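You operate a simulated robot arm through the tools that you are given. There is no shell and no other tool.

Carry out the task below with a simulated two-armed robot. There is one attempt and no reset: what you move stays moved.

TASK
Pick up the cream thread cone from the far end of the belt with one hand, pass it to the other hand and put it on the tray of the bag sealer. Set down upright: cream thread cone.

It is judged by the outcome, as a careful person would: the job done as asked, and still so three seconds after it is handed in. It fails if anything else is knocked over, pushed out of place, dropped, spilled or broken.

THE ROBOT
Two 6-joint arms with two-finger parallel grippers on one trunk, on a base that moves. Base frame: it is fixed to the floor where the robot stands at the start and does not move with it; the origin is under the middle of the robot, x ahead of it, y to its left, z up. Units: m, rad, N and s.
The left shoulder is at the start at [0.28, 0.185, 0.755], the right one opposite. With the tool pointing down near the work surface each hand reaches from about 0.54 to 0.9 m from the robot's upright axis, wherever it stands, measured 20 degrees to its own side. Places, roughly: cream thread cone [-0.5, 2.75, 0.75]; tray of the bag sealer (24x20 cm) [-1.22, 3.18, 0.88]. Payload 1.57 kg a hand.
The TCP of each hand is the grasp point between the finger pads, 0.03 m short of the fingertips. In the tool frame z runs along the fingers and y along their closing line. Largest opening 0.08 m; finger width 0.017, thickness 0.012; the body of the gripper, 0.04 by 0.082 m, starts 0.08 m behind the TCP.
Orientation is told as [roll, pitch, yaw] about the base's x, y, z axes, in that order, counted from this pose: with the fingers straight down and closing along the base's y, the tool's x points along the base's -x, its y along +y and its z along -z.

THE INTERFACE
- The arms move only by the tool play_rows. It takes "left_plan", "right_plan" or both (then of equal length, played together; a hand with none holds still); each is a list of rows, each a list of 3 entries, a list of its own where there are three numbers: the turn, a rotation vector about the base's x, y, z in units of 4 degrees (1.0 is 4 degrees), then the shift along the base's x, y, z in units of 25 mm (1.0 is 25 mm), then the closure in counts, from 0 (fully open) to 255 (shut). In form: [[[wx, wy, wz], [dx, dy, dz], claw], ...]. A call has 1 to 20 rows; each row shifts and turns the commanded pose from where the row before left it. A call with a number of a shift or a turn outside -1 to 1 is refused whole. Each row takes 0.2 s and may step no farther than 0.05 m and 0.15 rad from the row before; otherwise, or with a gripper value out of range, the whole call is refused. Where a pose cannot be reached the arm comes as near as it can. A force on the tool above 40 N (or 10 N above the force at the start of the call, whichever is more), or a blocked arm, ends the call early, and 0.2 s more pass. Each finger travels about 0.153 m/s and halts on what it meets, pressing with about 35 N; the grip force reading is that of the motor and also rises with nothing between the fingers. The clock runs only during rows and for 0.2 s after the last one: add rows that do not move to give the fingers time. The reply holds the time, the measured pose of the TCP, the force on the tool along the base axes, the opening and the grip force, in the units named above and with some noise, with the torque about the TCP (base axes, N m) and any sound that the robot's microphone picked up.
- Cameras (640 x 400 px; columns grow to the right, rows downward): "scene" is now at [0.2566, 0.0052, 1.2328]; the picture's right is [0.04, -1.00, 0.00], its down [-0.51, -0.02, -0.86] and it looks along [0.86, 0.04, -0.51] (base axes); focal length 250 px, centre (320, 200). "left" rides on the left gripper at [0.072, 0.007, -0.122] in its tool frame; the picture's right is [-0.09, 1.00, 0.00], its down [-0.84, -0.08, -0.54] and it looks along [-0.54, -0.05, 0.84] (tool axes); focal length 238 px, centre (320, 200). "right" rides on the right gripper at [0.072, -0.007, -0.122] in its tool frame; the picture's right is [0.09, 1.00, 0.00], its down [-0.84, 0.08, -0.54] and it looks along [-0.54, 0.05, 0.84] (tool axes); focal length 238 px, centre (320, 200). There is no depth. A picture from a camera that has moved, and an enlarged one, comes with that camera's place and axes in the base frame and with its lens. The place of the scene camera against the robot may be out by one fixed shift of up to 0.018 m in any direction.
- get_image(camera): a new picture of that camera. The clock stands still meanwhile.
- slide_trunk(by): slides the trunk up (or, below 0, down) by that many m; the arms and the scene camera ride with it, the base frame stays. It gives what a move gives, with no picture.
- steer(legs): drives the robot by 1 to 6 legs, each [ahead, turn to the left] in m and rad, along the robot's own axes; the way and the turn of a leg run together, so that a leg with both is an arc; at most 1.5 m and 3.142 rad a leg. The arms and the cameras ride along, it lands a little off, and it stops where it bumps. It gives what a move gives.
- aim_head(pan, tilt): turns the head with the scene camera to pan (to the left, within 1.501 rad either way) and tilt (down, from -0.506 to 1.204), counted from straight ahead of the robot. It gives what a move gives.
- close_up(camera, box): a new picture of the part [left, top, right, bottom] of that camera's present view, enlarged. The clock stands still meanwhile.
- hand_in(): hands the job in; it is judged then, once.

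Places have to be worked out from the pictures, the camera data and where the tool is seen. Open the grippers and draw the arms clear of the work before you hand the job in, unless the task says otherwise.

The tools are called after ">>>" as a command line: name --argument value ..., lists and objects as JSON in quotes. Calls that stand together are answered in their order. play_rows: Moves the arms, as the interface text tells. Its arguments: {"type":"object","properties":{"left_plan":{"type":"array","items":{"type":"array"}},"right_plan":{"type":"array","items":{"type":"array"}}},"required":[]} The other tools are called the same way: slide_trunk (by) moves the trunk up or down; steer (legs) drives the base; aim_head (pan, tilt) turns the head that bears the scene camera; get_image (camera) takes a picture; close_up (camera, box) takes an enlarged picture of a part of a camera's view; hand_in () hands the job in.

At the start:

```text
clock: 0.0
left_tool_pos: [0.5882, 0.1934, 1.0751]
left_tcp_rot: [0.0, 0.0, 0.002]
left_force: [0.0, -0.6, -0.3]
left_moment: [0.02, 0.02, -0.02]
left_grip_width: 0.08
left_grasp_force: 0.0
right_tool_pos: [0.5638, -0.228, 1.0034]
right_tcp_rot: [0.0, -0.001, 0.001]
right_force: [0.0, 0.2, -0.1]
right_moment: [-0.01, 0.03, -0.03]
right_grip_width: 0.0802
right_grasp_force: 0.1
trunk travel left (down, up): [-0.45, 0.54]
robot x, y, heading: [-0.0003, 0.0036, -0.002]
head pan, tilt (commanded): [0.044, 0.531]
```

scene: 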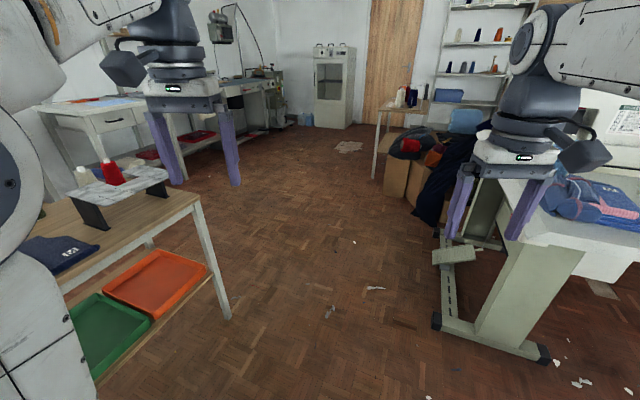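
right: 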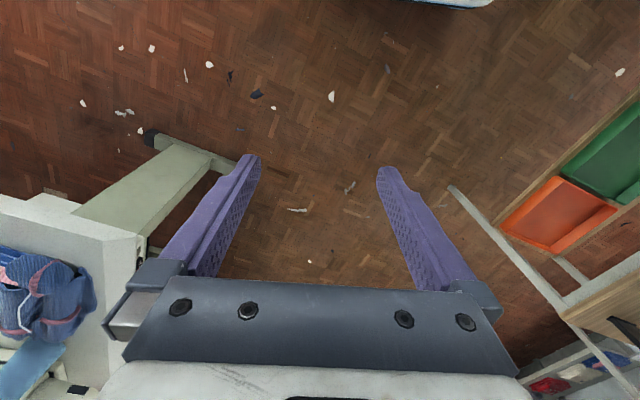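
left: 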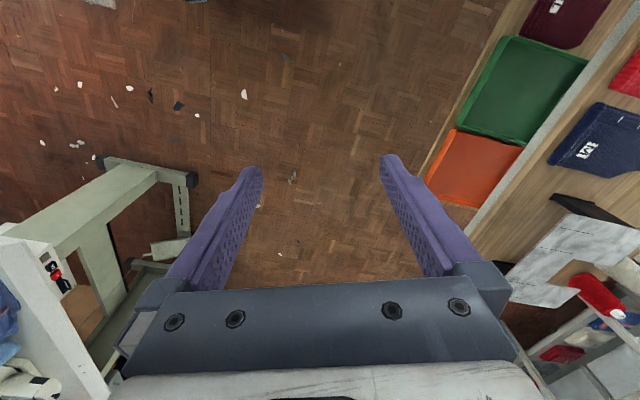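

The cone is far to my left and slightly behind; I first look left with the head to see the surroundings.

>>> aim_head --pan 1.45 --tilt 0.3

```text
clock: 1.5
left_tool_pos: [0.5895, 0.1944, 1.0733]
left_tcp_rot: [0.001, 0.0, 0.001]
left_force: [0.2, 0.3, -0.3]
left_moment: [-0.01, 0.0, -0.02]
left_grip_width: 0.08
left_grasp_force: 0.0
right_tool_pos: [0.5654, -0.2283, 1.0032]
right_tcp_rot: [0.001, 0.001, -0.001]
right_force: [0.1, 0.0, -0.5]
right_moment: [-0.01, 0.0, 0.01]
right_grip_width: 0.08
right_grasp_force: 0.0
trunk travel left (down, up): [-0.45, 0.54]
robot x, y, heading: [0.0018, -0.0022, 0.001]
head pan, tilt (commanded): [1.45, 0.3]
```

The head is now turned left; I take a picture.

>>> get_image --camera "scene"

```text
taken
camera scene: at [0.1777, 0.0939, 1.254], right [0.99, -0.12, 0.0], down [-0.04, -0.29, -0.96], along [0.12, 0.95, -0.3], focal length 250 px, centre (320, 200)
```

scene: 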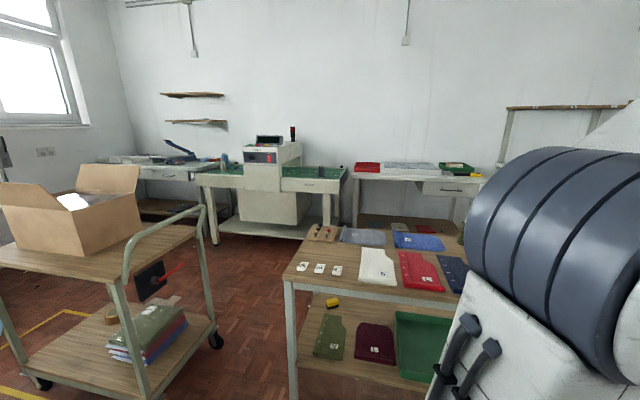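

The belt machine stands against the far wall with a sealer to its left; I zoom in on both.

>>> close_up --camera "scene" --box '[80, 110, 360, 285]'

>>> close_up --camera "scene" --box '[90, 125, 250, 225]'

```text
2.29 times, centred on (220, 198) of scene
camera zoom: at [0.1777, 0.0939, 1.254], right [0.99, -0.12, 0.0], down [-0.04, -0.29, -0.96], along [0.12, 0.95, -0.3], focal length 572 px, centre (549, 206)
```

zoom: 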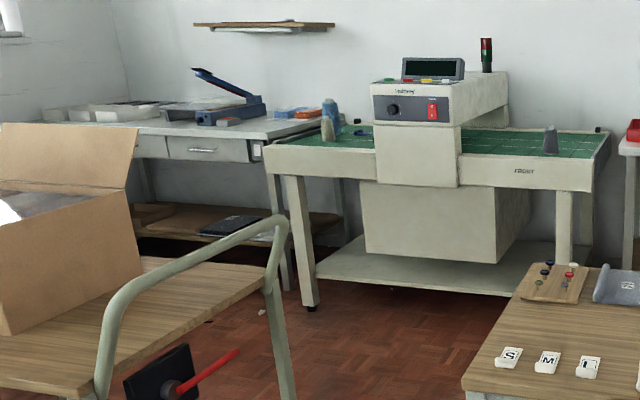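

```text
4.00 times, centred on (170, 175) of scene
camera zoom: at [0.1777, 0.0939, 1.254], right [0.99, -0.12, 0.0], down [-0.04, -0.29, -0.96], along [0.12, 0.95, -0.3], focal length 1002 px, centre (920, 300)
```

zoom: 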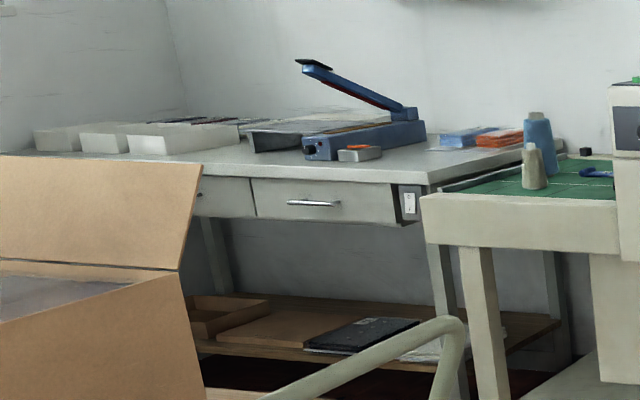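

The cream cone stands on the left end of the green belt with a blue cone behind it, and the sealer is on the desk further left. I look around to plan a driving path, checking the obstacles near the robot.

>>> aim_head --pan 1.5 --tilt 0.9

>>> get_image --camera "scene"

>>> aim_head --pan 0.75 --tilt 0.6

>>> get_image --camera "scene"

>>> aim_head --pan -0.8 --tilt 0.6

>>> get_image --camera "scene"

>>> aim_head --pan -1.5 --tilt 0.6

>>> get_image --camera "scene"

```text
clock: 2.5
left_tool_pos: [0.5896, 0.1945, 1.0748]
left_tcp_rot: [0.001, 0.0, 0.001]
left_force: [-0.2, -0.2, -0.3]
left_moment: [0.03, 0.01, -0.01]
left_grip_width: 0.0803
left_grasp_force: 0.1
right_tool_pos: [0.5643, -0.2275, 1.0036]
right_tcp_rot: [0.0, 0.001, -0.001]
right_force: [-0.3, 0.0, 0.0]
right_moment: [-0.03, 0.03, 0.01]
right_grip_width: 0.0798
right_grasp_force: 0.1
trunk travel left (down, up): [-0.45, 0.54]
robot x, y, heading: [-0.0052, -0.0022, -0.0]
head pan, tilt (commanded): [1.499, 0.901]
```

```text
taken
camera scene: at [0.1718, 0.0765, 1.2019], right [1.0, -0.07, 0.0], down [-0.06, -0.78, -0.62], along [0.04, 0.62, -0.78], focal length 250 px, centre (320, 200)
```

scene: 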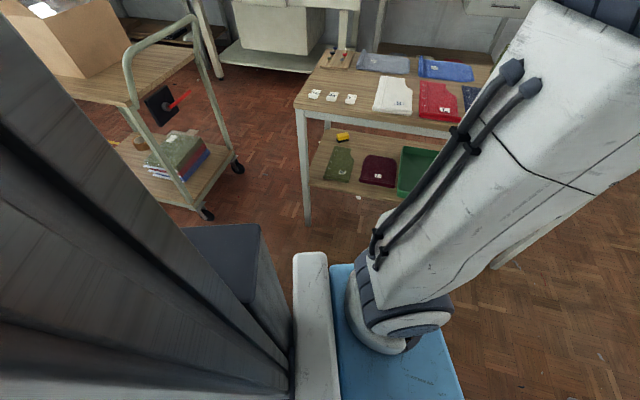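

```text
clock: 3.6
left_tool_pos: [0.5887, 0.1936, 1.0747]
left_tcp_rot: [0.0, 0.0, -0.002]
left_force: [0.1, -0.1, -0.4]
left_moment: [0.03, -0.02, 0.01]
left_grip_width: 0.0799
left_grasp_force: 0.0
right_tool_pos: [0.5645, -0.2272, 1.0029]
right_tcp_rot: [0.0, 0.0, 0.001]
right_force: [-0.2, -0.4, 0.3]
right_moment: [0.02, 0.01, 0.0]
right_grip_width: 0.08
right_grasp_force: 0.1
trunk travel left (down, up): [-0.45, 0.54]
robot x, y, heading: [-0.0031, 0.0018, 0.004]
head pan, tilt (commanded): [0.75, 0.6]
```

```text
taken
camera scene: at [0.231, 0.0615, 1.2265], right [0.68, -0.73, 0.0], down [-0.41, -0.39, -0.82], along [0.6, 0.56, -0.57], focal length 250 px, centre (320, 200)
```

scene: 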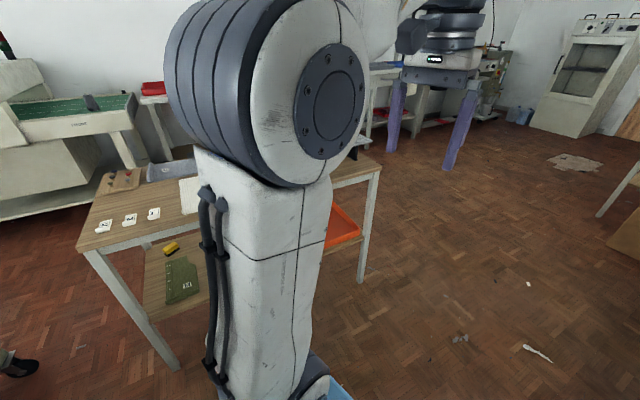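

```text
clock: 5.3
left_tool_pos: [0.5887, 0.1939, 1.074]
left_tcp_rot: [-0.002, -0.001, 0.0]
left_force: [-0.5, -0.7, 0.3]
left_moment: [0.02, -0.04, 0.02]
left_grip_width: 0.0799
left_grasp_force: 0.1
right_tool_pos: [0.5651, -0.2281, 1.0032]
right_tcp_rot: [-0.002, -0.001, 0.0]
right_force: [0.5, -0.2, 1.0]
right_moment: [0.02, 0.02, 0.03]
right_grip_width: 0.08
right_grasp_force: 0.0
trunk travel left (down, up): [-0.45, 0.54]
robot x, y, heading: [0.0007, -0.0009, 0.001]
head pan, tilt (commanded): [-0.799, 0.6]
```

```text
taken
camera scene: at [0.228, -0.0621, 1.2266], right [-0.72, -0.7, 0.0], down [-0.39, 0.4, -0.83], along [0.58, -0.59, -0.56], focal length 250 px, centre (320, 200)
```

scene: 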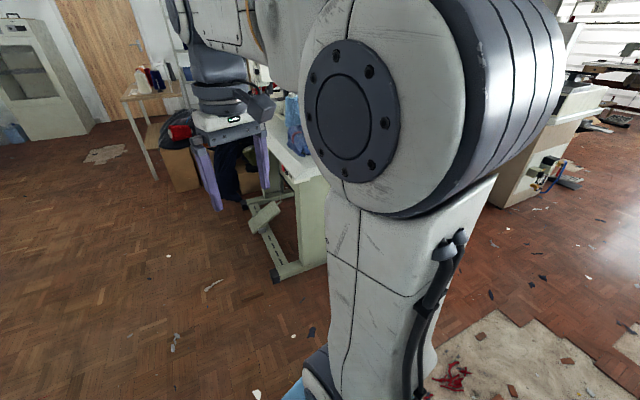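

```text
clock: 6.3
left_tool_pos: [0.5896, 0.1939, 1.0752]
left_tcp_rot: [-0.001, 0.0, -0.001]
left_force: [-0.4, 0.1, 0.3]
left_moment: [-0.01, -0.03, 0.03]
left_grip_width: 0.0802
left_grasp_force: 0.1
right_tool_pos: [0.5651, -0.2273, 1.003]
right_tcp_rot: [0.002, 0.0, -0.001]
right_force: [-0.6, 0.3, -0.3]
right_moment: [0.01, -0.02, -0.01]
right_grip_width: 0.0802
right_grasp_force: 0.1
trunk travel left (down, up): [-0.45, 0.54]
robot x, y, heading: [0.0023, 0.0041, -0.002]
head pan, tilt (commanded): [-1.499, 0.6]
```

```text
taken
camera scene: at [0.1728, -0.087, 1.2266], right [-1.0, -0.07, 0.0], down [-0.04, 0.56, -0.83], along [0.06, -0.82, -0.56], focal length 250 px, centre (320, 200)
```

scene: 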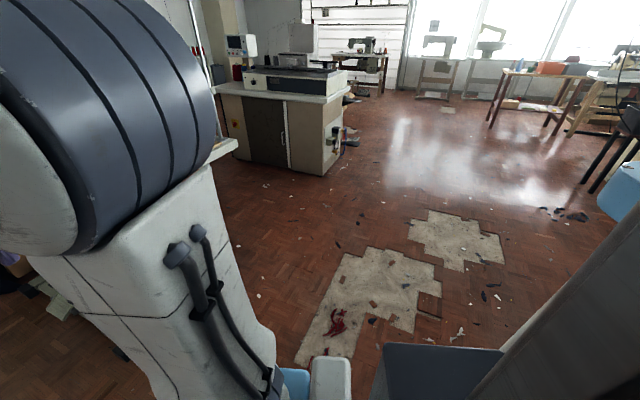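

The gap between trolley and sample table is only about 0.6 m wide, but the corridor ahead (table corner near [1.07, 0.54], machine foot near [1.1, -0.6]) is wider, so I plan to go around the right end of the table. First I drive ahead 1.7 m.

>>> steer --legs '[[0.9, 0], [0.8, 0]]'

>>> aim_head --pan 1.0 --tilt 0.5

>>> get_image --camera "scene"

>>> aim_head --pan 0.0 --tilt 0.5

>>> get_image --camera "scene"

```text
clock: 15.0
left_tool_pos: [2.306, 0.1845, 1.0745]
left_tcp_rot: [0.0, 0.001, -0.003]
left_force: [-0.1, -0.7, -0.2]
left_moment: [0.03, -0.02, 0.03]
left_grip_width: 0.0801
left_grasp_force: 0.1
right_tool_pos: [2.2791, -0.2372, 1.0024]
right_tcp_rot: [0.0, 0.0, -0.005]
right_force: [-0.1, 0.2, -0.7]
right_moment: [-0.03, 0.01, -0.03]
right_grip_width: 0.0803
right_grasp_force: 0.0
trunk travel left (down, up): [-0.45, 0.54]
robot x, y, heading: [1.7125, -0.0088, -0.01]
head pan, tilt (commanded): [-1.499, 0.6]
```

```text
clock: 17.3
left_tool_pos: [2.3057, 0.1842, 1.0755]
left_tcp_rot: [-0.001, 0.0, -0.003]
left_force: [-0.1, -0.2, 0.5]
left_moment: [-0.03, 0.02, -0.01]
left_grip_width: 0.08
left_grasp_force: 0.0
right_tool_pos: [2.2794, -0.2367, 1.0037]
right_tcp_rot: [0.001, 0.0, -0.002]
right_force: [-0.2, 0.7, 0.2]
right_moment: [-0.01, -0.02, -0.01]
right_grip_width: 0.0803
right_grasp_force: 0.1
trunk travel left (down, up): [-0.45, 0.54]
robot x, y, heading: [1.7181, -0.0069, -0.002]
head pan, tilt (commanded): [1.0, 0.499]
```

```text
taken
camera scene: at [1.9312, 0.0694, 1.2357], right [0.84, -0.54, 0.0], down [-0.26, -0.4, -0.88], along [0.48, 0.74, -0.48], focal length 250 px, centre (320, 200)
```

scene: 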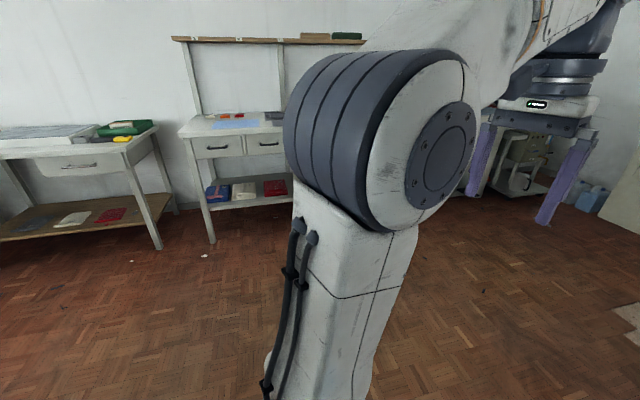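

```text
clock: 18.6
left_tool_pos: [2.3052, 0.1831, 1.0743]
left_tcp_rot: [0.001, 0.0, -0.003]
left_force: [-0.4, -0.1, 0.3]
left_moment: [-0.01, -0.02, -0.02]
left_grip_width: 0.0799
left_grasp_force: 0.2
right_tool_pos: [2.279, -0.2372, 1.0029]
right_tcp_rot: [0.0, 0.0, -0.005]
right_force: [0.4, -0.7, 0.5]
right_moment: [-0.04, -0.01, -0.01]
right_grip_width: 0.0799
right_grasp_force: 0.0
trunk travel left (down, up): [-0.45, 0.54]
robot x, y, heading: [1.7154, -0.0125, -0.006]
head pan, tilt (commanded): [0.0, 0.499]
```

```text
taken
camera scene: at [1.9728, -0.0072, 1.2357], right [0.0, -1.0, 0.0], down [-0.48, 0.0, -0.88], along [0.88, 0.0, -0.48], focal length 250 px, centre (320, 200)
```

scene: 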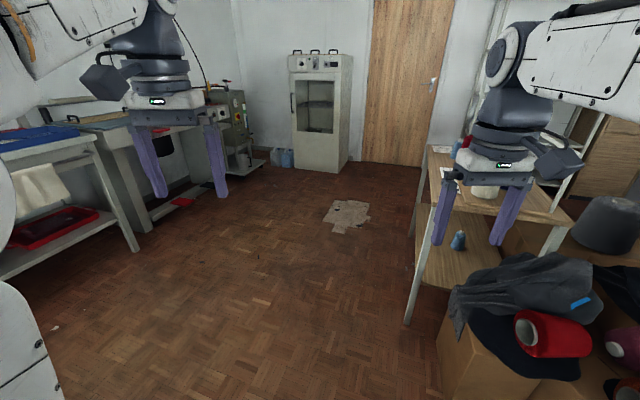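

The room's furniture is rotated about -17° relative to my frame; the lane between the table and the belt machine lies at right angles to heading ~1.27. I turn to face the wall and look before driving on.

>>> steer --legs '[[0, 1.27]]'

>>> aim_head --pan 1.2 --tilt 0.45

>>> get_image --camera "scene"

>>> aim_head --pan 0.0 --tilt 0.5

>>> get_image --camera "scene"

```text
clock: 22.1
left_tool_pos: [1.7044, 0.6134, 1.0746]
left_tcp_rot: [0.0, 0.001, 1.274]
left_force: [-0.2, 0.4, -0.2]
left_moment: [0.02, -0.02, -0.02]
left_grip_width: 0.0801
left_grasp_force: 0.0
right_tool_pos: [2.1001, 0.4664, 1.004]
right_tcp_rot: [0.0, 0.003, 1.272]
right_force: [0.2, -0.5, -0.6]
right_moment: [0.02, 0.03, 0.02]
right_grip_width: 0.08
right_grasp_force: 0.1
trunk travel left (down, up): [-0.45, 0.54]
robot x, y, heading: [1.7163, -0.0083, 1.269]
head pan, tilt (commanded): [0.0, 0.499]
```

```text
clock: 23.5
left_tool_pos: [1.7045, 0.6138, 1.0744]
left_tcp_rot: [0.0, -0.001, 1.272]
left_force: [1.3, 0.3, 0.0]
left_moment: [-0.01, -0.01, -0.01]
left_grip_width: 0.08
left_grasp_force: 0.1
right_tool_pos: [2.0989, 0.4648, 1.0037]
right_tcp_rot: [0.0, 0.001, 1.271]
right_force: [-0.1, 0.3, 0.6]
right_moment: [-0.03, -0.03, 0.0]
right_grip_width: 0.08
right_grasp_force: 0.1
trunk travel left (down, up): [-0.45, 0.54]
robot x, y, heading: [1.7191, -0.0104, 1.269]
head pan, tilt (commanded): [1.201, 0.45]
```

```text
taken
camera scene: at [1.6966, 0.2036, 1.2401], right [0.62, 0.78, 0.0], down [0.34, -0.27, -0.9], along [-0.71, 0.56, -0.44], focal length 250 px, centre (320, 200)
```

scene: 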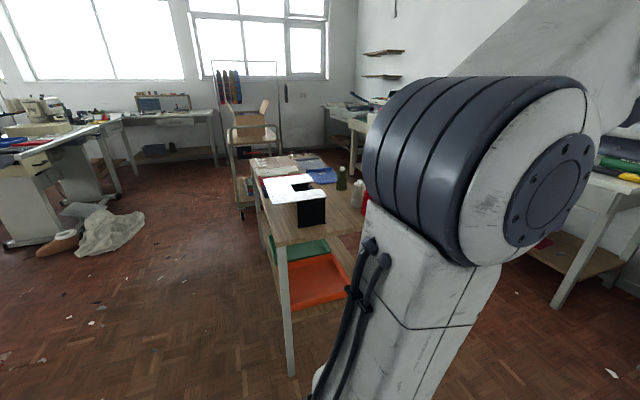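

```text
clock: 24.9
left_tool_pos: [1.7025, 0.6121, 1.0745]
left_tcp_rot: [-0.001, 0.0, 1.272]
left_force: [0.7, 0.3, -0.1]
left_moment: [-0.02, -0.01, 0.0]
left_grip_width: 0.0804
left_grasp_force: 0.1
right_tool_pos: [2.0999, 0.4649, 1.0025]
right_tcp_rot: [0.0, -0.001, 1.272]
right_force: [-0.6, 0.7, -0.2]
right_moment: [0.0, -0.02, 0.01]
right_grip_width: 0.0798
right_grasp_force: 0.1
trunk travel left (down, up): [-0.45, 0.54]
robot x, y, heading: [1.7164, -0.0091, 1.275]
head pan, tilt (commanded): [0.0, 0.499]
```

```text
taken
camera scene: at [1.7953, 0.2336, 1.2357], right [0.96, -0.29, 0.0], down [-0.14, -0.46, -0.88], along [0.26, 0.84, -0.48], focal length 250 px, centre (320, 200)
```

scene: 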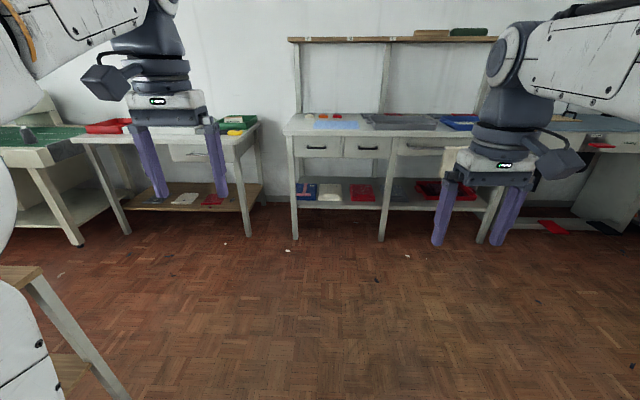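

I now face the wall squarely; the belt front is about 1.75 m beyond me in depth (n≈2.25) and the table's far edge at n≈1.36, so the lane is ~0.9 m wide with centre n≈1.8. I drive ahead 1.29 m, then turn left into the lane.

>>> steer --legs '[[1.29, 0], [0, 1.571]]'

>>> get_image --camera "scene"

>>> aim_head --pan 0.6 --tilt 0.7

>>> get_image --camera "scene"

```text
clock: 35.2
left_tool_pos: [1.48, 1.2043, 1.0751]
left_tcp_rot: [0.0, 0.0, 2.838]
left_force: [-0.9, 0.4, -0.1]
left_moment: [0.0, -0.01, -0.01]
left_grip_width: 0.0799
left_grasp_force: 0.1
right_tool_pos: [1.6282, 1.5993, 1.0031]
right_tcp_rot: [-0.001, 0.002, 2.841]
right_force: [-0.2, -1.0, 0.7]
right_moment: [0.0, 0.01, -0.01]
right_grip_width: 0.08
right_grasp_force: 0.0
trunk travel left (down, up): [-0.45, 0.54]
robot x, y, heading: [2.0995, 1.2142, 2.836]
head pan, tilt (commanded): [0.0, 0.499]
```

```text
taken
camera scene: at [1.8655, 1.2897, 1.2357], right [0.3, 0.95, 0.0], down [0.46, -0.14, -0.88], along [-0.84, 0.26, -0.48], focal length 250 px, centre (320, 200)
```

scene: 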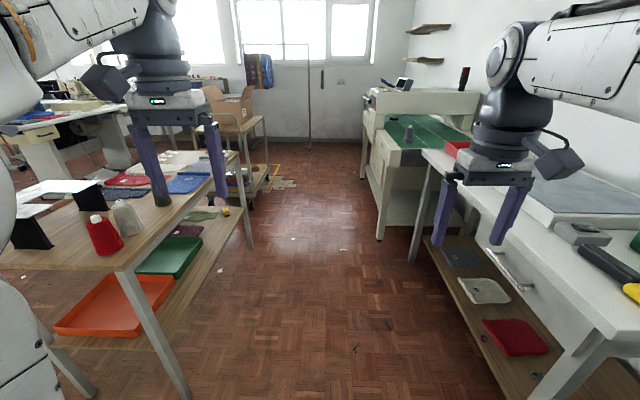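

```text
clock: 36.2
left_tool_pos: [1.4778, 1.205, 1.0739]
left_tcp_rot: [-0.001, 0.001, 2.839]
left_force: [-0.2, -0.1, -0.4]
left_moment: [-0.02, 0.01, 0.01]
left_grip_width: 0.08
left_grasp_force: 0.0
right_tool_pos: [1.6289, 1.5993, 1.0028]
right_tcp_rot: [0.0, -0.001, 2.84]
right_force: [0.0, -1.1, 0.0]
right_moment: [0.02, 0.0, -0.04]
right_grip_width: 0.08
right_grasp_force: 0.0
trunk travel left (down, up): [-0.45, 0.54]
robot x, y, heading: [2.0949, 1.215, 2.845]
head pan, tilt (commanded): [0.6, 0.7]
```

```text
taken
camera scene: at [1.8712, 1.2378, 1.218], right [-0.29, 0.96, 0.0], down [0.62, 0.19, -0.77], along [-0.73, -0.22, -0.64], focal length 250 px, centre (320, 200)
```

scene: 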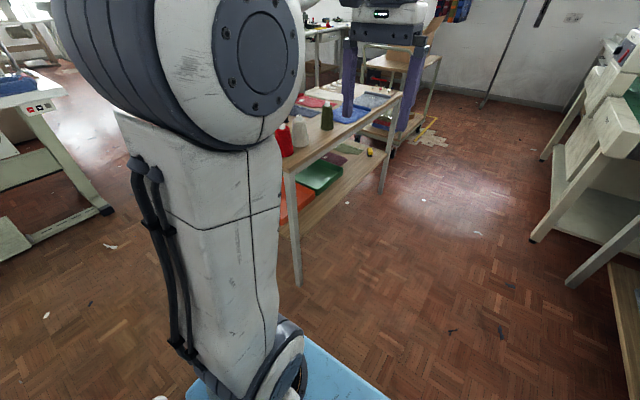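

The lane is clear up to the far wall. Before driving I look straight down to judge the robot's own footprint.

>>> aim_head --pan 0.0 --tilt 1.2

>>> get_image --camera "scene"

>>> aim_head --pan -1.5 --tilt 1.2

>>> get_image --camera "scene"

```text
clock: 37.2
left_tool_pos: [1.4791, 1.2048, 1.073]
left_tcp_rot: [0.0, 0.001, 2.838]
left_force: [-0.4, 0.6, -0.6]
left_moment: [0.01, 0.0, -0.02]
left_grip_width: 0.0801
left_grasp_force: 0.0
right_tool_pos: [1.6294, 1.5994, 1.0031]
right_tcp_rot: [0.0, 0.002, 2.841]
right_force: [0.4, -0.1, -0.4]
right_moment: [-0.03, 0.0, 0.0]
right_grip_width: 0.0795
right_grasp_force: 0.0
trunk travel left (down, up): [-0.45, 0.54]
robot x, y, heading: [2.0981, 1.2167, 2.84]
head pan, tilt (commanded): [0.0, 1.201]
```

```text
taken
camera scene: at [1.899, 1.2793, 1.182], right [0.3, 0.96, 0.0], down [0.89, -0.28, -0.36], along [-0.35, 0.11, -0.93], focal length 250 px, centre (320, 200)
```

scene: 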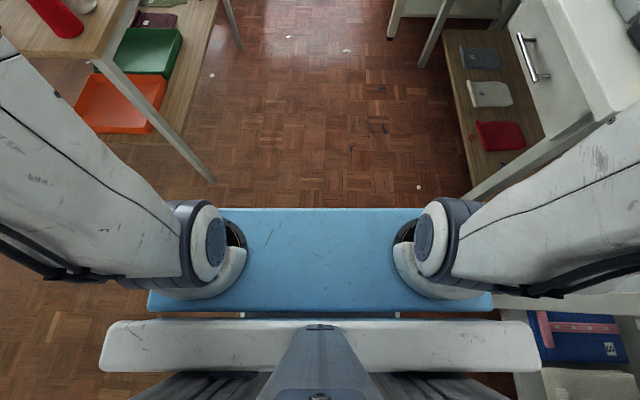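

```text
clock: 38.8
left_tool_pos: [1.4779, 1.2051, 1.0746]
left_tcp_rot: [0.0, 0.001, 2.839]
left_force: [0.3, 0.7, 0.4]
left_moment: [0.02, 0.02, 0.03]
left_grip_width: 0.08
left_grasp_force: 0.0
right_tool_pos: [1.6294, 1.5988, 1.0034]
right_tcp_rot: [-0.001, 0.002, 2.839]
right_force: [0.7, 0.5, 0.0]
right_moment: [-0.02, -0.01, -0.02]
right_grip_width: 0.0801
right_grasp_force: 0.0
trunk travel left (down, up): [-0.45, 0.54]
robot x, y, heading: [2.0984, 1.2149, 2.841]
head pan, tilt (commanded): [-1.499, 1.201]
```

```text
taken
camera scene: at [1.9651, 1.3172, 1.182], right [0.97, -0.23, 0.0], down [-0.21, -0.91, -0.36], along [0.08, 0.35, -0.93], focal length 250 px, centre (320, 200)
```

scene: 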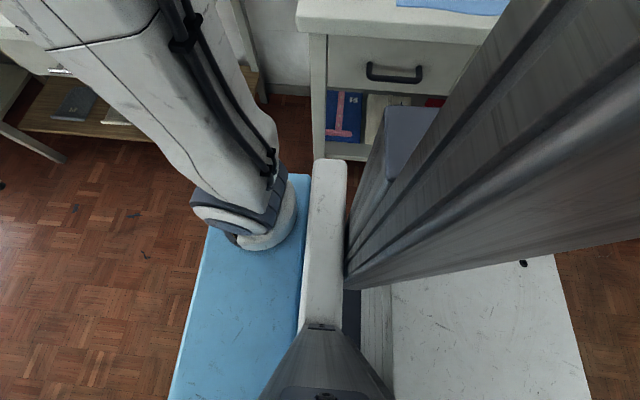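

The blue arm shelf is about ±0.33 m wide; a base plate extends behind the column. I raise the trunk a little to get parallax and measure how far the base extends to the rear.

>>> slide_trunk --by 0.3

>>> get_image --camera "scene"

>>> aim_head --pan 1.5 --tilt 1.0

>>> get_image --camera "scene"

```text
clock: 41.8
left_tool_pos: [1.4788, 1.2036, 1.3743]
left_tcp_rot: [0.001, 0.001, 2.839]
left_force: [0.8, 0.7, -0.2]
left_moment: [0.0, 0.01, -0.02]
left_grip_width: 0.0798
left_grasp_force: 0.0
right_tool_pos: [1.6282, 1.5996, 1.3042]
right_tcp_rot: [-0.002, 0.0, 2.84]
right_force: [0.4, 0.4, 0.6]
right_moment: [-0.05, 0.02, -0.02]
right_grip_width: 0.0801
right_grasp_force: 0.2
trunk travel left (down, up): [-0.75, 0.24]
robot x, y, heading: [2.0987, 1.2157, 2.839]
head pan, tilt (commanded): [-1.499, 1.201]
```

```text
taken
camera scene: at [1.9651, 1.3172, 1.4819], right [0.97, -0.23, 0.0], down [-0.21, -0.91, -0.36], along [0.08, 0.35, -0.93], focal length 250 px, centre (320, 200)
```

scene: 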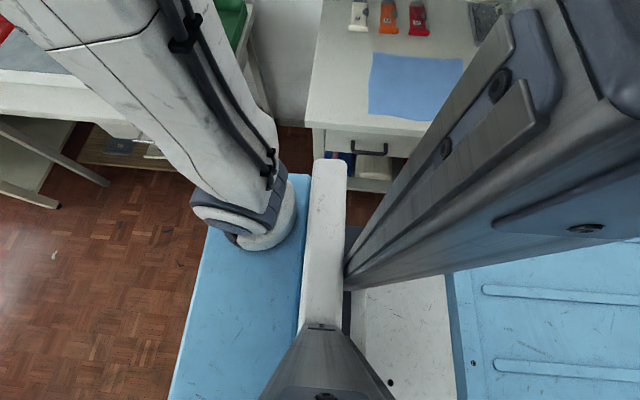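

```text
clock: 44.4
left_tool_pos: [1.4782, 1.2048, 1.3751]
left_tcp_rot: [0.0, 0.0, 2.838]
left_force: [-0.1, -0.1, -0.5]
left_moment: [0.0, 0.01, 0.05]
left_grip_width: 0.0802
left_grasp_force: 0.0
right_tool_pos: [1.6279, 1.5991, 1.3043]
right_tcp_rot: [0.001, 0.001, 2.839]
right_force: [0.3, -0.4, 0.5]
right_moment: [0.0, -0.01, 0.0]
right_grip_width: 0.08
right_grasp_force: 0.1
trunk travel left (down, up): [-0.75, 0.24]
robot x, y, heading: [2.1008, 1.2098, 2.839]
head pan, tilt (commanded): [1.499, 1.0]
```

```text
taken
camera scene: at [1.927, 1.1979, 1.4946], right [-0.93, 0.36, 0.0], down [0.31, 0.78, -0.54], along [-0.2, -0.5, -0.84], focal length 250 px, centre (320, 200)
```

scene: 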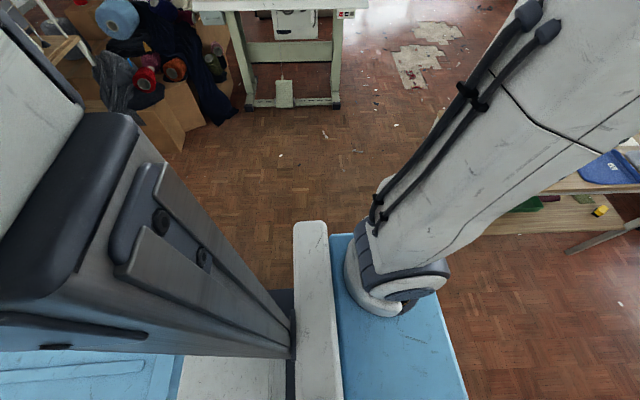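

I compare the rear view at intermediate trunk heights to understand the base's rear extent.

>>> aim_head --pan 1.5 --tilt 1.2

>>> get_image --camera "scene"

>>> slide_trunk --by -0.15

>>> get_image --camera "scene"

>>> slide_trunk --by -0.15

>>> get_image --camera "scene"

```text
clock: 45.1
left_tool_pos: [1.4782, 1.204, 1.3754]
left_tcp_rot: [0.0, 0.001, 2.838]
left_force: [-0.3, -0.5, 0.2]
left_moment: [-0.01, 0.02, -0.01]
left_grip_width: 0.08
left_grasp_force: 0.1
right_tool_pos: [1.6281, 1.6005, 1.3044]
right_tcp_rot: [-0.001, -0.001, 2.84]
right_force: [0.0, -0.4, -0.7]
right_moment: [-0.03, 0.07, 0.02]
right_grip_width: 0.0801
right_grasp_force: 0.0
trunk travel left (down, up): [-0.75, 0.24]
robot x, y, heading: [2.0974, 1.2143, 2.84]
head pan, tilt (commanded): [1.499, 1.201]
```

```text
taken
camera scene: at [1.932, 1.2106, 1.482], right [-0.93, 0.36, 0.0], down [0.34, 0.87, -0.36], along [-0.13, -0.34, -0.93], focal length 250 px, centre (320, 200)
```

scene: 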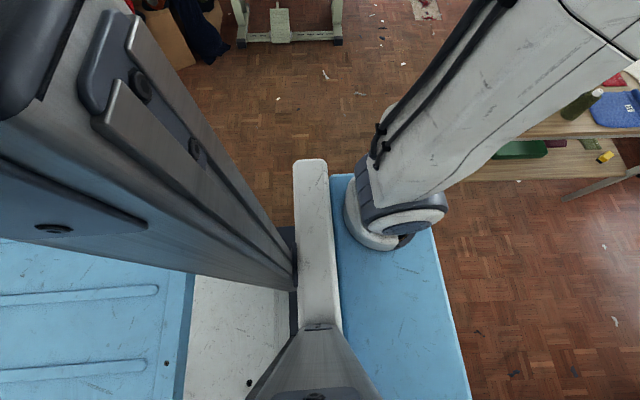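

```text
clock: 46.9
left_tool_pos: [1.4777, 1.2035, 1.2258]
left_tcp_rot: [0.0, 0.001, 2.84]
left_force: [0.5, 0.4, -0.5]
left_moment: [-0.04, 0.0, -0.01]
left_grip_width: 0.0801
left_grasp_force: 0.0
right_tool_pos: [1.6283, 1.5996, 1.1535]
right_tcp_rot: [0.001, 0.0, 2.84]
right_force: [-0.1, 0.7, -0.4]
right_moment: [-0.01, 0.0, 0.01]
right_grip_width: 0.08
right_grasp_force: 0.0
trunk travel left (down, up): [-0.6, 0.39]
robot x, y, heading: [2.1015, 1.214, 2.84]
head pan, tilt (commanded): [1.499, 1.201]
```

```text
taken
camera scene: at [1.9321, 1.2106, 1.332], right [-0.93, 0.36, 0.0], down [0.34, 0.87, -0.36], along [-0.13, -0.34, -0.93], focal length 250 px, centre (320, 200)
```

scene: 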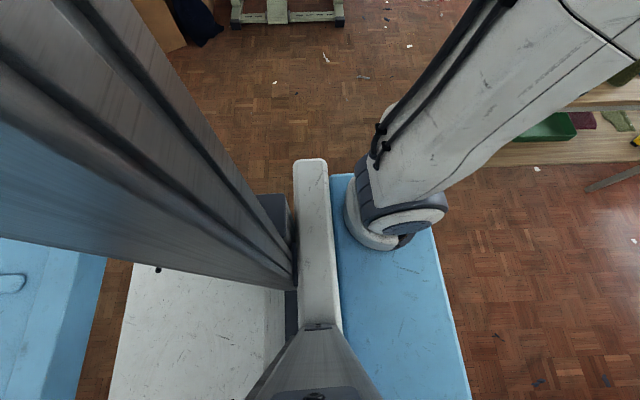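

```text
clock: 48.6
left_tool_pos: [1.4784, 1.2048, 1.0747]
left_tcp_rot: [-0.002, 0.0, 2.839]
left_force: [-0.1, 1.1, -0.2]
left_moment: [-0.01, 0.02, 0.02]
left_grip_width: 0.08
left_grasp_force: 0.0
right_tool_pos: [1.6285, 1.5994, 1.0023]
right_tcp_rot: [0.001, 0.001, 2.839]
right_force: [0.4, -0.6, 0.0]
right_moment: [-0.03, 0.01, -0.02]
right_grip_width: 0.08
right_grasp_force: 0.1
trunk travel left (down, up): [-0.45, 0.54]
robot x, y, heading: [2.0974, 1.2161, 2.837]
head pan, tilt (commanded): [1.499, 1.201]
```

```text
taken
camera scene: at [1.932, 1.2107, 1.182], right [-0.93, 0.36, 0.0], down [0.34, 0.87, -0.36], along [-0.13, -0.34, -0.93], focal length 250 px, centre (320, 200)
```

scene: 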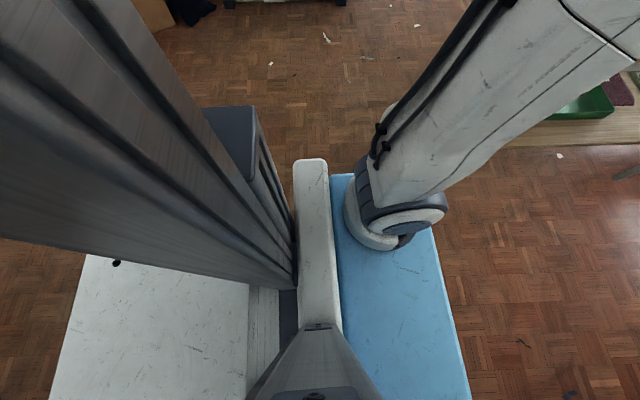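

The base reaches roughly 0.45–0.5 m behind and 0.4 m ahead of the axis and about ±0.33 m sideways, so the lane is wide enough. I drive 1.5 m down the lane and recheck.

>>> aim_head --pan 0.0 --tilt 0.6

>>> steer --legs '[[1.4, 0]]'

>>> get_image --camera "scene"

```text
clock: 50.2
left_tool_pos: [1.4789, 1.204, 1.0746]
left_tcp_rot: [0.001, -0.001, 2.839]
left_force: [-0.5, 0.0, 1.1]
left_moment: [-0.01, -0.02, 0.02]
left_grip_width: 0.08
left_grasp_force: 0.1
right_tool_pos: [1.6284, 1.5997, 1.0031]
right_tcp_rot: [-0.001, 0.0, 2.839]
right_force: [-0.3, -0.3, 0.1]
right_moment: [0.04, 0.01, 0.03]
right_grip_width: 0.0799
right_grasp_force: 0.0
trunk travel left (down, up): [-0.45, 0.54]
robot x, y, heading: [2.1004, 1.2165, 2.833]
head pan, tilt (commanded): [0.0, 0.6]
```

```text
clock: 57.2
left_tool_pos: [0.14, 1.6245, 1.0742]
left_tcp_rot: [0.0, -0.001, 2.839]
left_force: [0.1, 0.1, -0.2]
left_moment: [0.0, -0.03, -0.03]
left_grip_width: 0.08
left_grasp_force: 0.0
right_tool_pos: [0.2904, 2.0195, 1.0038]
right_tcp_rot: [0.0, 0.001, 2.837]
right_force: [0.6, 0.6, 0.1]
right_moment: [0.0, -0.03, 0.02]
right_grip_width: 0.0797
right_grasp_force: 0.0
trunk travel left (down, up): [-0.45, 0.54]
robot x, y, heading: [0.7577, 1.6335, 2.843]
head pan, tilt (commanded): [0.0, 0.6]
```

```text
taken
camera scene: at [0.5294, 1.7084, 1.2266], right [0.3, 0.95, 0.0], down [0.54, -0.17, -0.83], along [-0.79, 0.25, -0.56], focal length 250 px, centre (320, 200)
```

scene: 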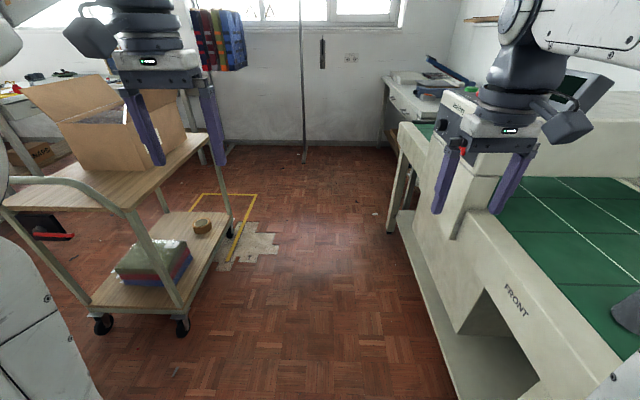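

The lane ahead is open; a garment-rack pole stands near the far end (u≈-2.6), so I stop short of it. I drive 1.88 m and turn right to face the belt/desk.

>>> steer --legs '[[1.0, 0], [0.88, 0], [0, -1.571]]'

>>> get_image --camera "scene"

```text
clock: 70.5
left_tool_pos: [-1.0179, 2.8174, 1.0749]
left_tcp_rot: [0.002, -0.001, 1.245]
left_force: [0.3, -0.8, -0.3]
left_moment: [0.01, 0.02, 0.0]
left_grip_width: 0.0801
left_grasp_force: 0.0
right_tool_pos: [-0.6263, 2.6579, 1.0017]
right_tcp_rot: [-0.001, -0.001, 1.242]
right_force: [0.8, -0.4, -0.2]
right_moment: [0.03, -0.01, 0.0]
right_grip_width: 0.0802
right_grasp_force: 0.1
trunk travel left (down, up): [-0.45, 0.54]
robot x, y, heading: [-1.0197, 2.1942, 1.244]
head pan, tilt (commanded): [0.0, 0.6]
```

```text
taken
camera scene: at [-0.9368, 2.4333, 1.2266], right [0.95, -0.32, 0.0], down [-0.18, -0.54, -0.83], along [0.26, 0.78, -0.56], focal length 250 px, centre (320, 200)
```

scene: 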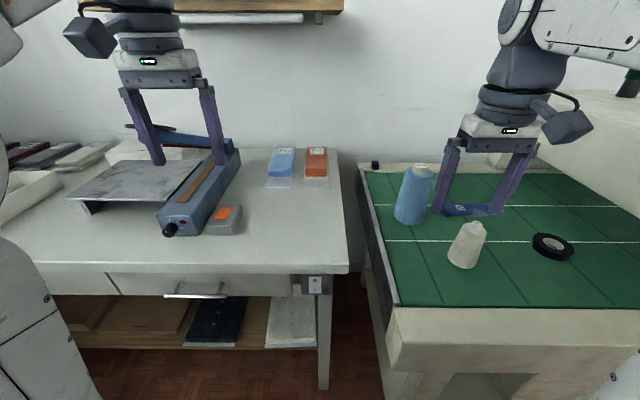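

I now face the work: cream cone at the left end of the belt with a blue cone behind-left of it, a tape ring to the right, and the sealer's tray left of the blue sealer body. I take close-ups.

>>> close_up --camera "scene" --box '[370, 140, 610, 290]'

>>> close_up --camera "scene" --box '[40, 100, 280, 250]'

>>> get_image --camera "left"

>>> get_image --camera "right"

```text
2.67 times, centred on (490, 215) of scene
camera zoom: at [-0.9368, 2.4333, 1.2266], right [0.95, -0.32, 0.0], down [-0.18, -0.54, -0.83], along [0.26, 0.78, -0.56], focal length 668 px, centre (-133, 160)
```

zoom: 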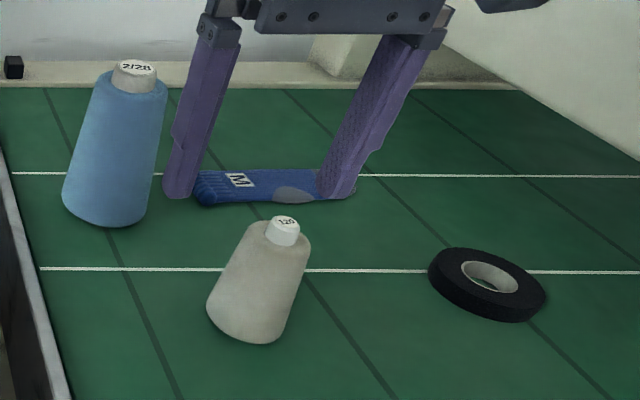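

```text
2.67 times, centred on (160, 175) of scene
camera zoom: at [-0.9368, 2.4333, 1.2266], right [0.95, -0.32, 0.0], down [-0.18, -0.54, -0.83], along [0.26, 0.78, -0.56], focal length 668 px, centre (747, 267)
```

zoom: 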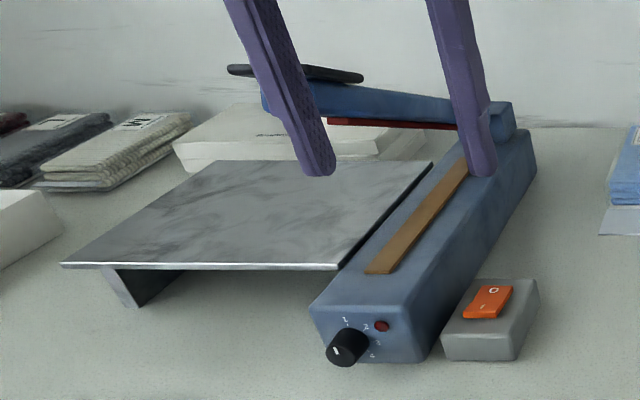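

```text
taken
camera left: at [-1.0468, 2.7513, 1.1952], right [-0.91, 0.41, 0.0], down [0.34, 0.77, 0.54], along [0.22, 0.5, -0.84], focal length 238 px, centre (320, 200)
```

left: 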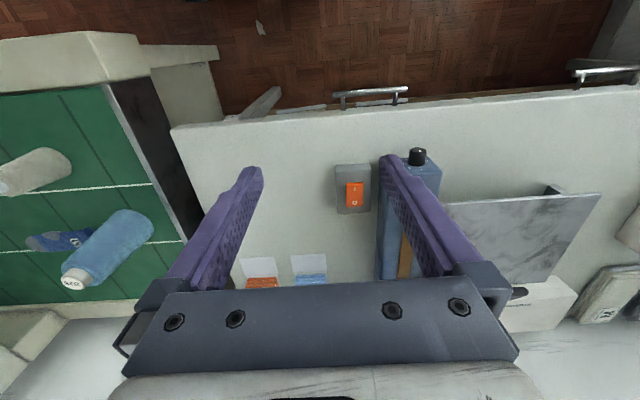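

```text
taken
camera right: at [-0.6432, 2.5878, 1.1268], right [-0.97, 0.23, 0.0], down [0.19, 0.82, 0.54], along [0.13, 0.53, -0.84], focal length 238 px, centre (320, 200)
```

right: 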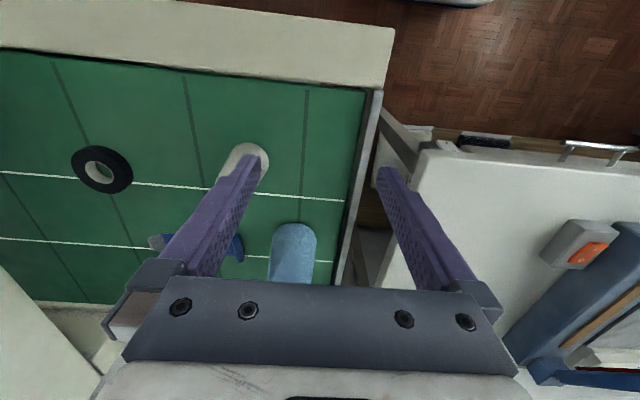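

Triangulating scene and left cameras puts the cone base near [-0.48, 2.72, 0.77] (about 0.11 m tall) and the tray near [-1.22, 3.19, 0.87]. I zoom on the grippers to learn their shape before planning the handover.

>>> close_up --camera "scene" --box '[420, 0, 640, 220]'

>>> close_up --camera "scene" --box '[40, 0, 260, 180]'

```text
1.82 times, centred on (530, 110) of scene
camera zoom: at [-0.9368, 2.4333, 1.2266], right [0.95, -0.32, 0.0], down [-0.18, -0.54, -0.83], along [0.26, 0.78, -0.56], focal length 455 px, centre (-62, 364)
```

zoom: 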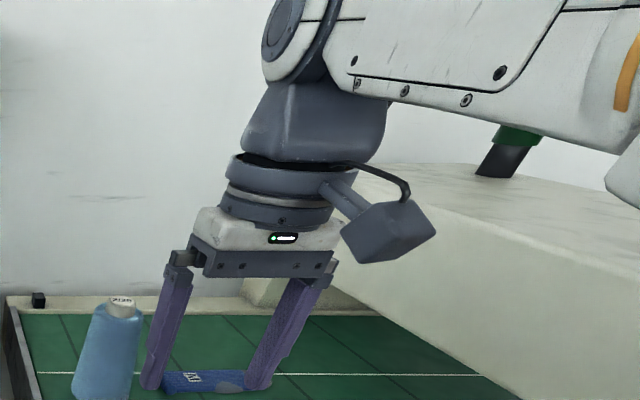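

```text
2.22 times, centred on (150, 90) of scene
camera zoom: at [-0.9368, 2.4333, 1.2266], right [0.95, -0.32, 0.0], down [-0.18, -0.54, -0.83], along [0.26, 0.78, -0.56], focal length 556 px, centre (698, 444)
```

zoom: 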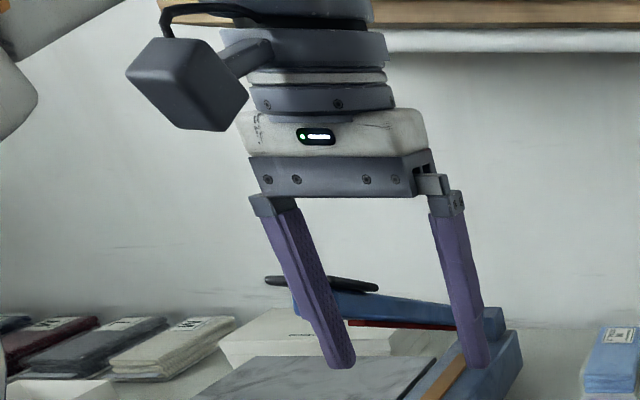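

The camera box sits on the robot-facing side of each gripper. I move the right hand above the cone (staying high at z≈1.03) for a better look from its camera.

>>> play_rows --right_plan '[[[0, 0, 0], [0.96, 0.387, 0.2], 0], [[0, 0, 0], [0.96, 0.387, 0.2], 0], [[0, 0, 0], [0.96, 0.387, 0.2], 0], [[0, 0, 0], [0.96, 0.387, 0.2], 0], [[0, 0, 0], [0.96, 0.387, 0.2], 0], [[0, 0, 0], [0.96, 0.387, 0.2], 0], [[0, 0, 0], [0, 0, 0], 0]]'

>>> get_image --camera "right"

>>> close_up --camera "scene" --box '[370, 100, 640, 290]'

```text
clock: 72.1
left_tool_pos: [-1.0177, 2.8164, 1.0744]
left_tcp_rot: [0.001, -0.001, 1.245]
left_force: [-1.1, 0.4, -0.7]
left_moment: [0.02, 0.0, 0.01]
left_grip_width: 0.0803
left_grasp_force: 0.2
right_tool_pos: [-0.4807, 2.7174, 1.0334]
right_tcp_rot: [0.001, 0.001, 1.244]
right_force: [0.6, 0.8, -0.5]
right_moment: [0.0, -0.01, -0.03]
right_grip_width: 0.0799
right_grasp_force: 0.1
trunk travel left (down, up): [-0.45, 0.54]
robot x, y, heading: [-1.0219, 2.1983, 1.246]
head pan, tilt (commanded): [0.0, 0.6]
```

```text
taken
camera right: at [-0.4987, 2.6461, 1.1569], right [-0.97, 0.23, 0.0], down [0.19, 0.82, 0.54], along [0.13, 0.53, -0.84], focal length 238 px, centre (320, 200)
```

right: 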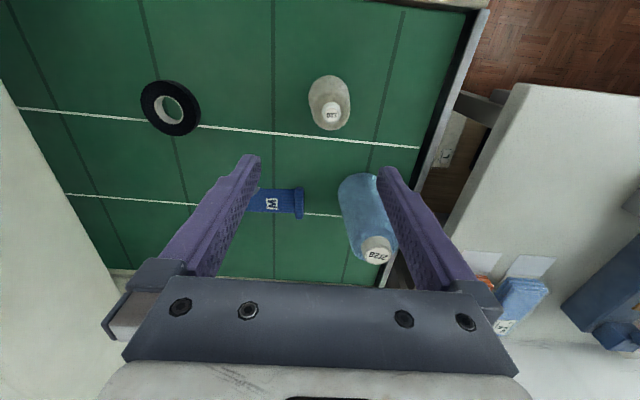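

```text
2.11 times, centred on (505, 195) of scene
camera zoom: at [-0.9368, 2.4333, 1.2266], right [0.95, -0.32, 0.0], down [-0.18, -0.54, -0.83], along [0.26, 0.78, -0.56], focal length 527 px, centre (-70, 210)
```

zoom: 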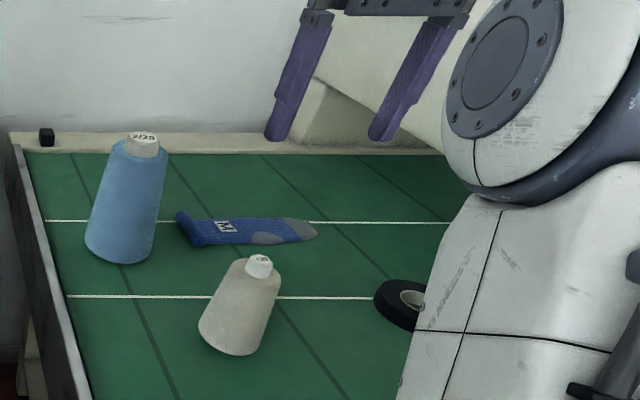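

The right camera sees the cone clearly from above; I zoom in for accurate pixel positions.

>>> close_up --camera "right" --box '[260, 50, 420, 150]'

```text
4.00 times, centred on (340, 100) of right
camera zoom: at [-0.4987, 2.6461, 1.1569], right [-0.97, 0.23, 0.0], down [0.19, 0.82, 0.54], along [0.13, 0.53, -0.84], focal length 953 px, centre (240, 600)
```

zoom: 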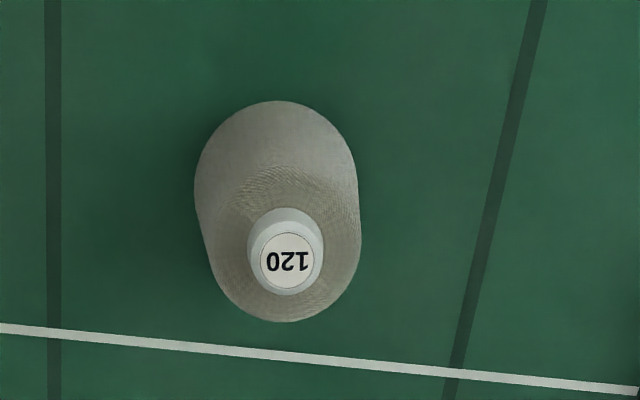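

The cone axis works out at about [-0.497, 2.712], base z≈0.77, top z≈0.88, diameter 62 mm at the base tapering to 43 mm. I yaw the right tool 90° (so its fingers close along my forward direction) while centring it over the cone at height.

>>> play_rows --right_plan '[[[0, 0, 1], [-0.032, -0.011, 0], 0], [[0, 0, 1], [-0.032, -0.011, 0], 0], [[0, 0, 1], [-0.032, -0.011, 0], 0], [[0, 0, 1], [-0.032, -0.011, 0], 0], [[0, 0, 1], [-0.032, -0.011, 0], 0], [[0, 0, 1], [-0.032, -0.011, 0], 0], [[0, 0, 1], [-0.032, -0.011, 0], 0], [[0, 0, 1], [-0.032, -0.011, 0], 0], [[0, 0, 1], [-0.032, -0.011, 0], 0], [[0, 0, 1], [-0.032, -0.011, 0], 0], [[0, 0, 1], [-0.032, -0.011, 0], 0], [[0, 0, 1], [-0.032, -0.011, 0], 0], [[0, 0, 1], [-0.032, -0.011, 0], 0], [[0, 0, 1], [-0.032, -0.011, 0], 0], [[0, 0, 1], [-0.032, -0.011, 0], 0], [[0, 0, 1], [-0.032, -0.011, 0], 0], [[0, 0, 1], [-0.032, -0.011, 0], 0], [[0, 0, 1], [-0.032, -0.011, 0], 0], [[0, 0, 1], [-0.032, -0.011, 0], 0], [[0, 0, 1], [-0.032, -0.011, 0], 0]]'

>>> get_image --camera "scene"

```text
clock: 76.3
left_tool_pos: [-1.0171, 2.8176, 1.0739]
left_tcp_rot: [0.0, 0.0, 1.246]
left_force: [-0.4, -0.2, -0.8]
left_moment: [0.0, 0.01, 0.0]
left_grip_width: 0.0801
left_grasp_force: 0.1
right_tool_pos: [-0.4978, 2.7103, 1.0346]
right_tcp_rot: [0.0, 0.002, 2.642]
right_force: [0.9, 0.0, 0.2]
right_moment: [-0.03, 0.03, 0.0]
right_grip_width: 0.08
right_grasp_force: 0.1
trunk travel left (down, up): [-0.45, 0.54]
robot x, y, heading: [-1.0202, 2.1944, 1.245]
head pan, tilt (commanded): [0.0, 0.6]
```

```text
taken
camera scene: at [-0.9368, 2.4333, 1.2266], right [0.95, -0.32, 0.0], down [-0.18, -0.54, -0.83], along [0.26, 0.78, -0.56], focal length 250 px, centre (320, 200)
```

scene: 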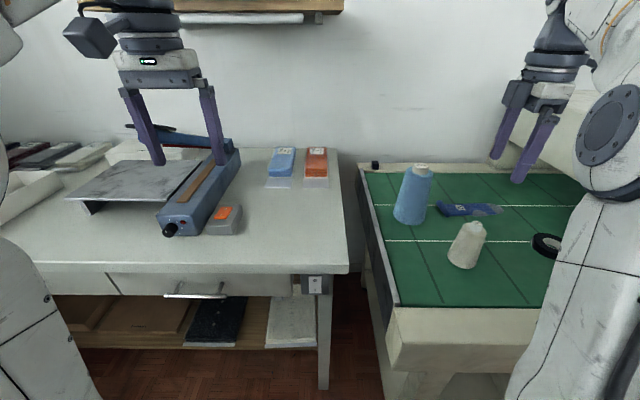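

The yaw works; I finish the last 10° and check with the right camera from this orientation.

>>> play_rows --right_plan '[[[0, 0, 1], [0, 0, 0], 0], [[0, 0, 1], [0, 0, 0], 0], [[0, 0, 0.5], [0, 0, 0], 0], [[0, 0, 0], [0, 0, 0], 0]]'

>>> get_image --camera "right"

>>> close_up --camera "right" --box '[240, 50, 400, 150]'

```text
clock: 77.3
left_tool_pos: [-1.0168, 2.8174, 1.0756]
left_tcp_rot: [0.001, 0.0, 1.244]
left_force: [0.3, 0.4, 1.1]
left_moment: [0.04, 0.03, -0.01]
left_grip_width: 0.0799
left_grasp_force: 0.1
right_tool_pos: [-0.4972, 2.7104, 1.033]
right_tcp_rot: [0.0, -0.001, 2.816]
right_force: [0.5, -0.1, -1.0]
right_moment: [-0.02, 0.01, -0.04]
right_grip_width: 0.0799
right_grasp_force: 0.1
trunk travel left (down, up): [-0.45, 0.54]
robot x, y, heading: [-1.0218, 2.1945, 1.248]
head pan, tilt (commanded): [0.0, 0.6]
```

```text
taken
camera right: at [-0.4282, 2.6937, 1.1567], right [-0.23, -0.97, 0.0], down [-0.82, 0.19, 0.54], along [-0.53, 0.13, -0.84], focal length 238 px, centre (320, 200)
```

right: 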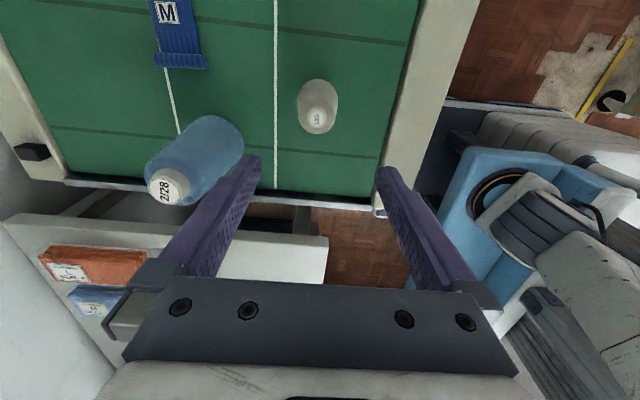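

```text
4.00 times, centred on (320, 100) of right
camera zoom: at [-0.4282, 2.6937, 1.1567], right [-0.23, -0.97, 0.0], down [-0.82, 0.19, 0.54], along [-0.53, 0.13, -0.84], focal length 953 px, centre (320, 600)
```

zoom: 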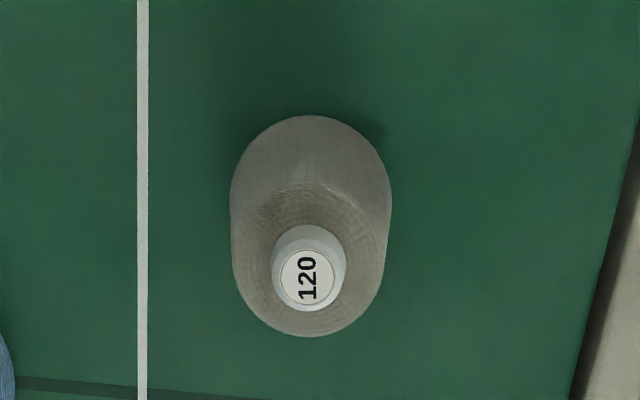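

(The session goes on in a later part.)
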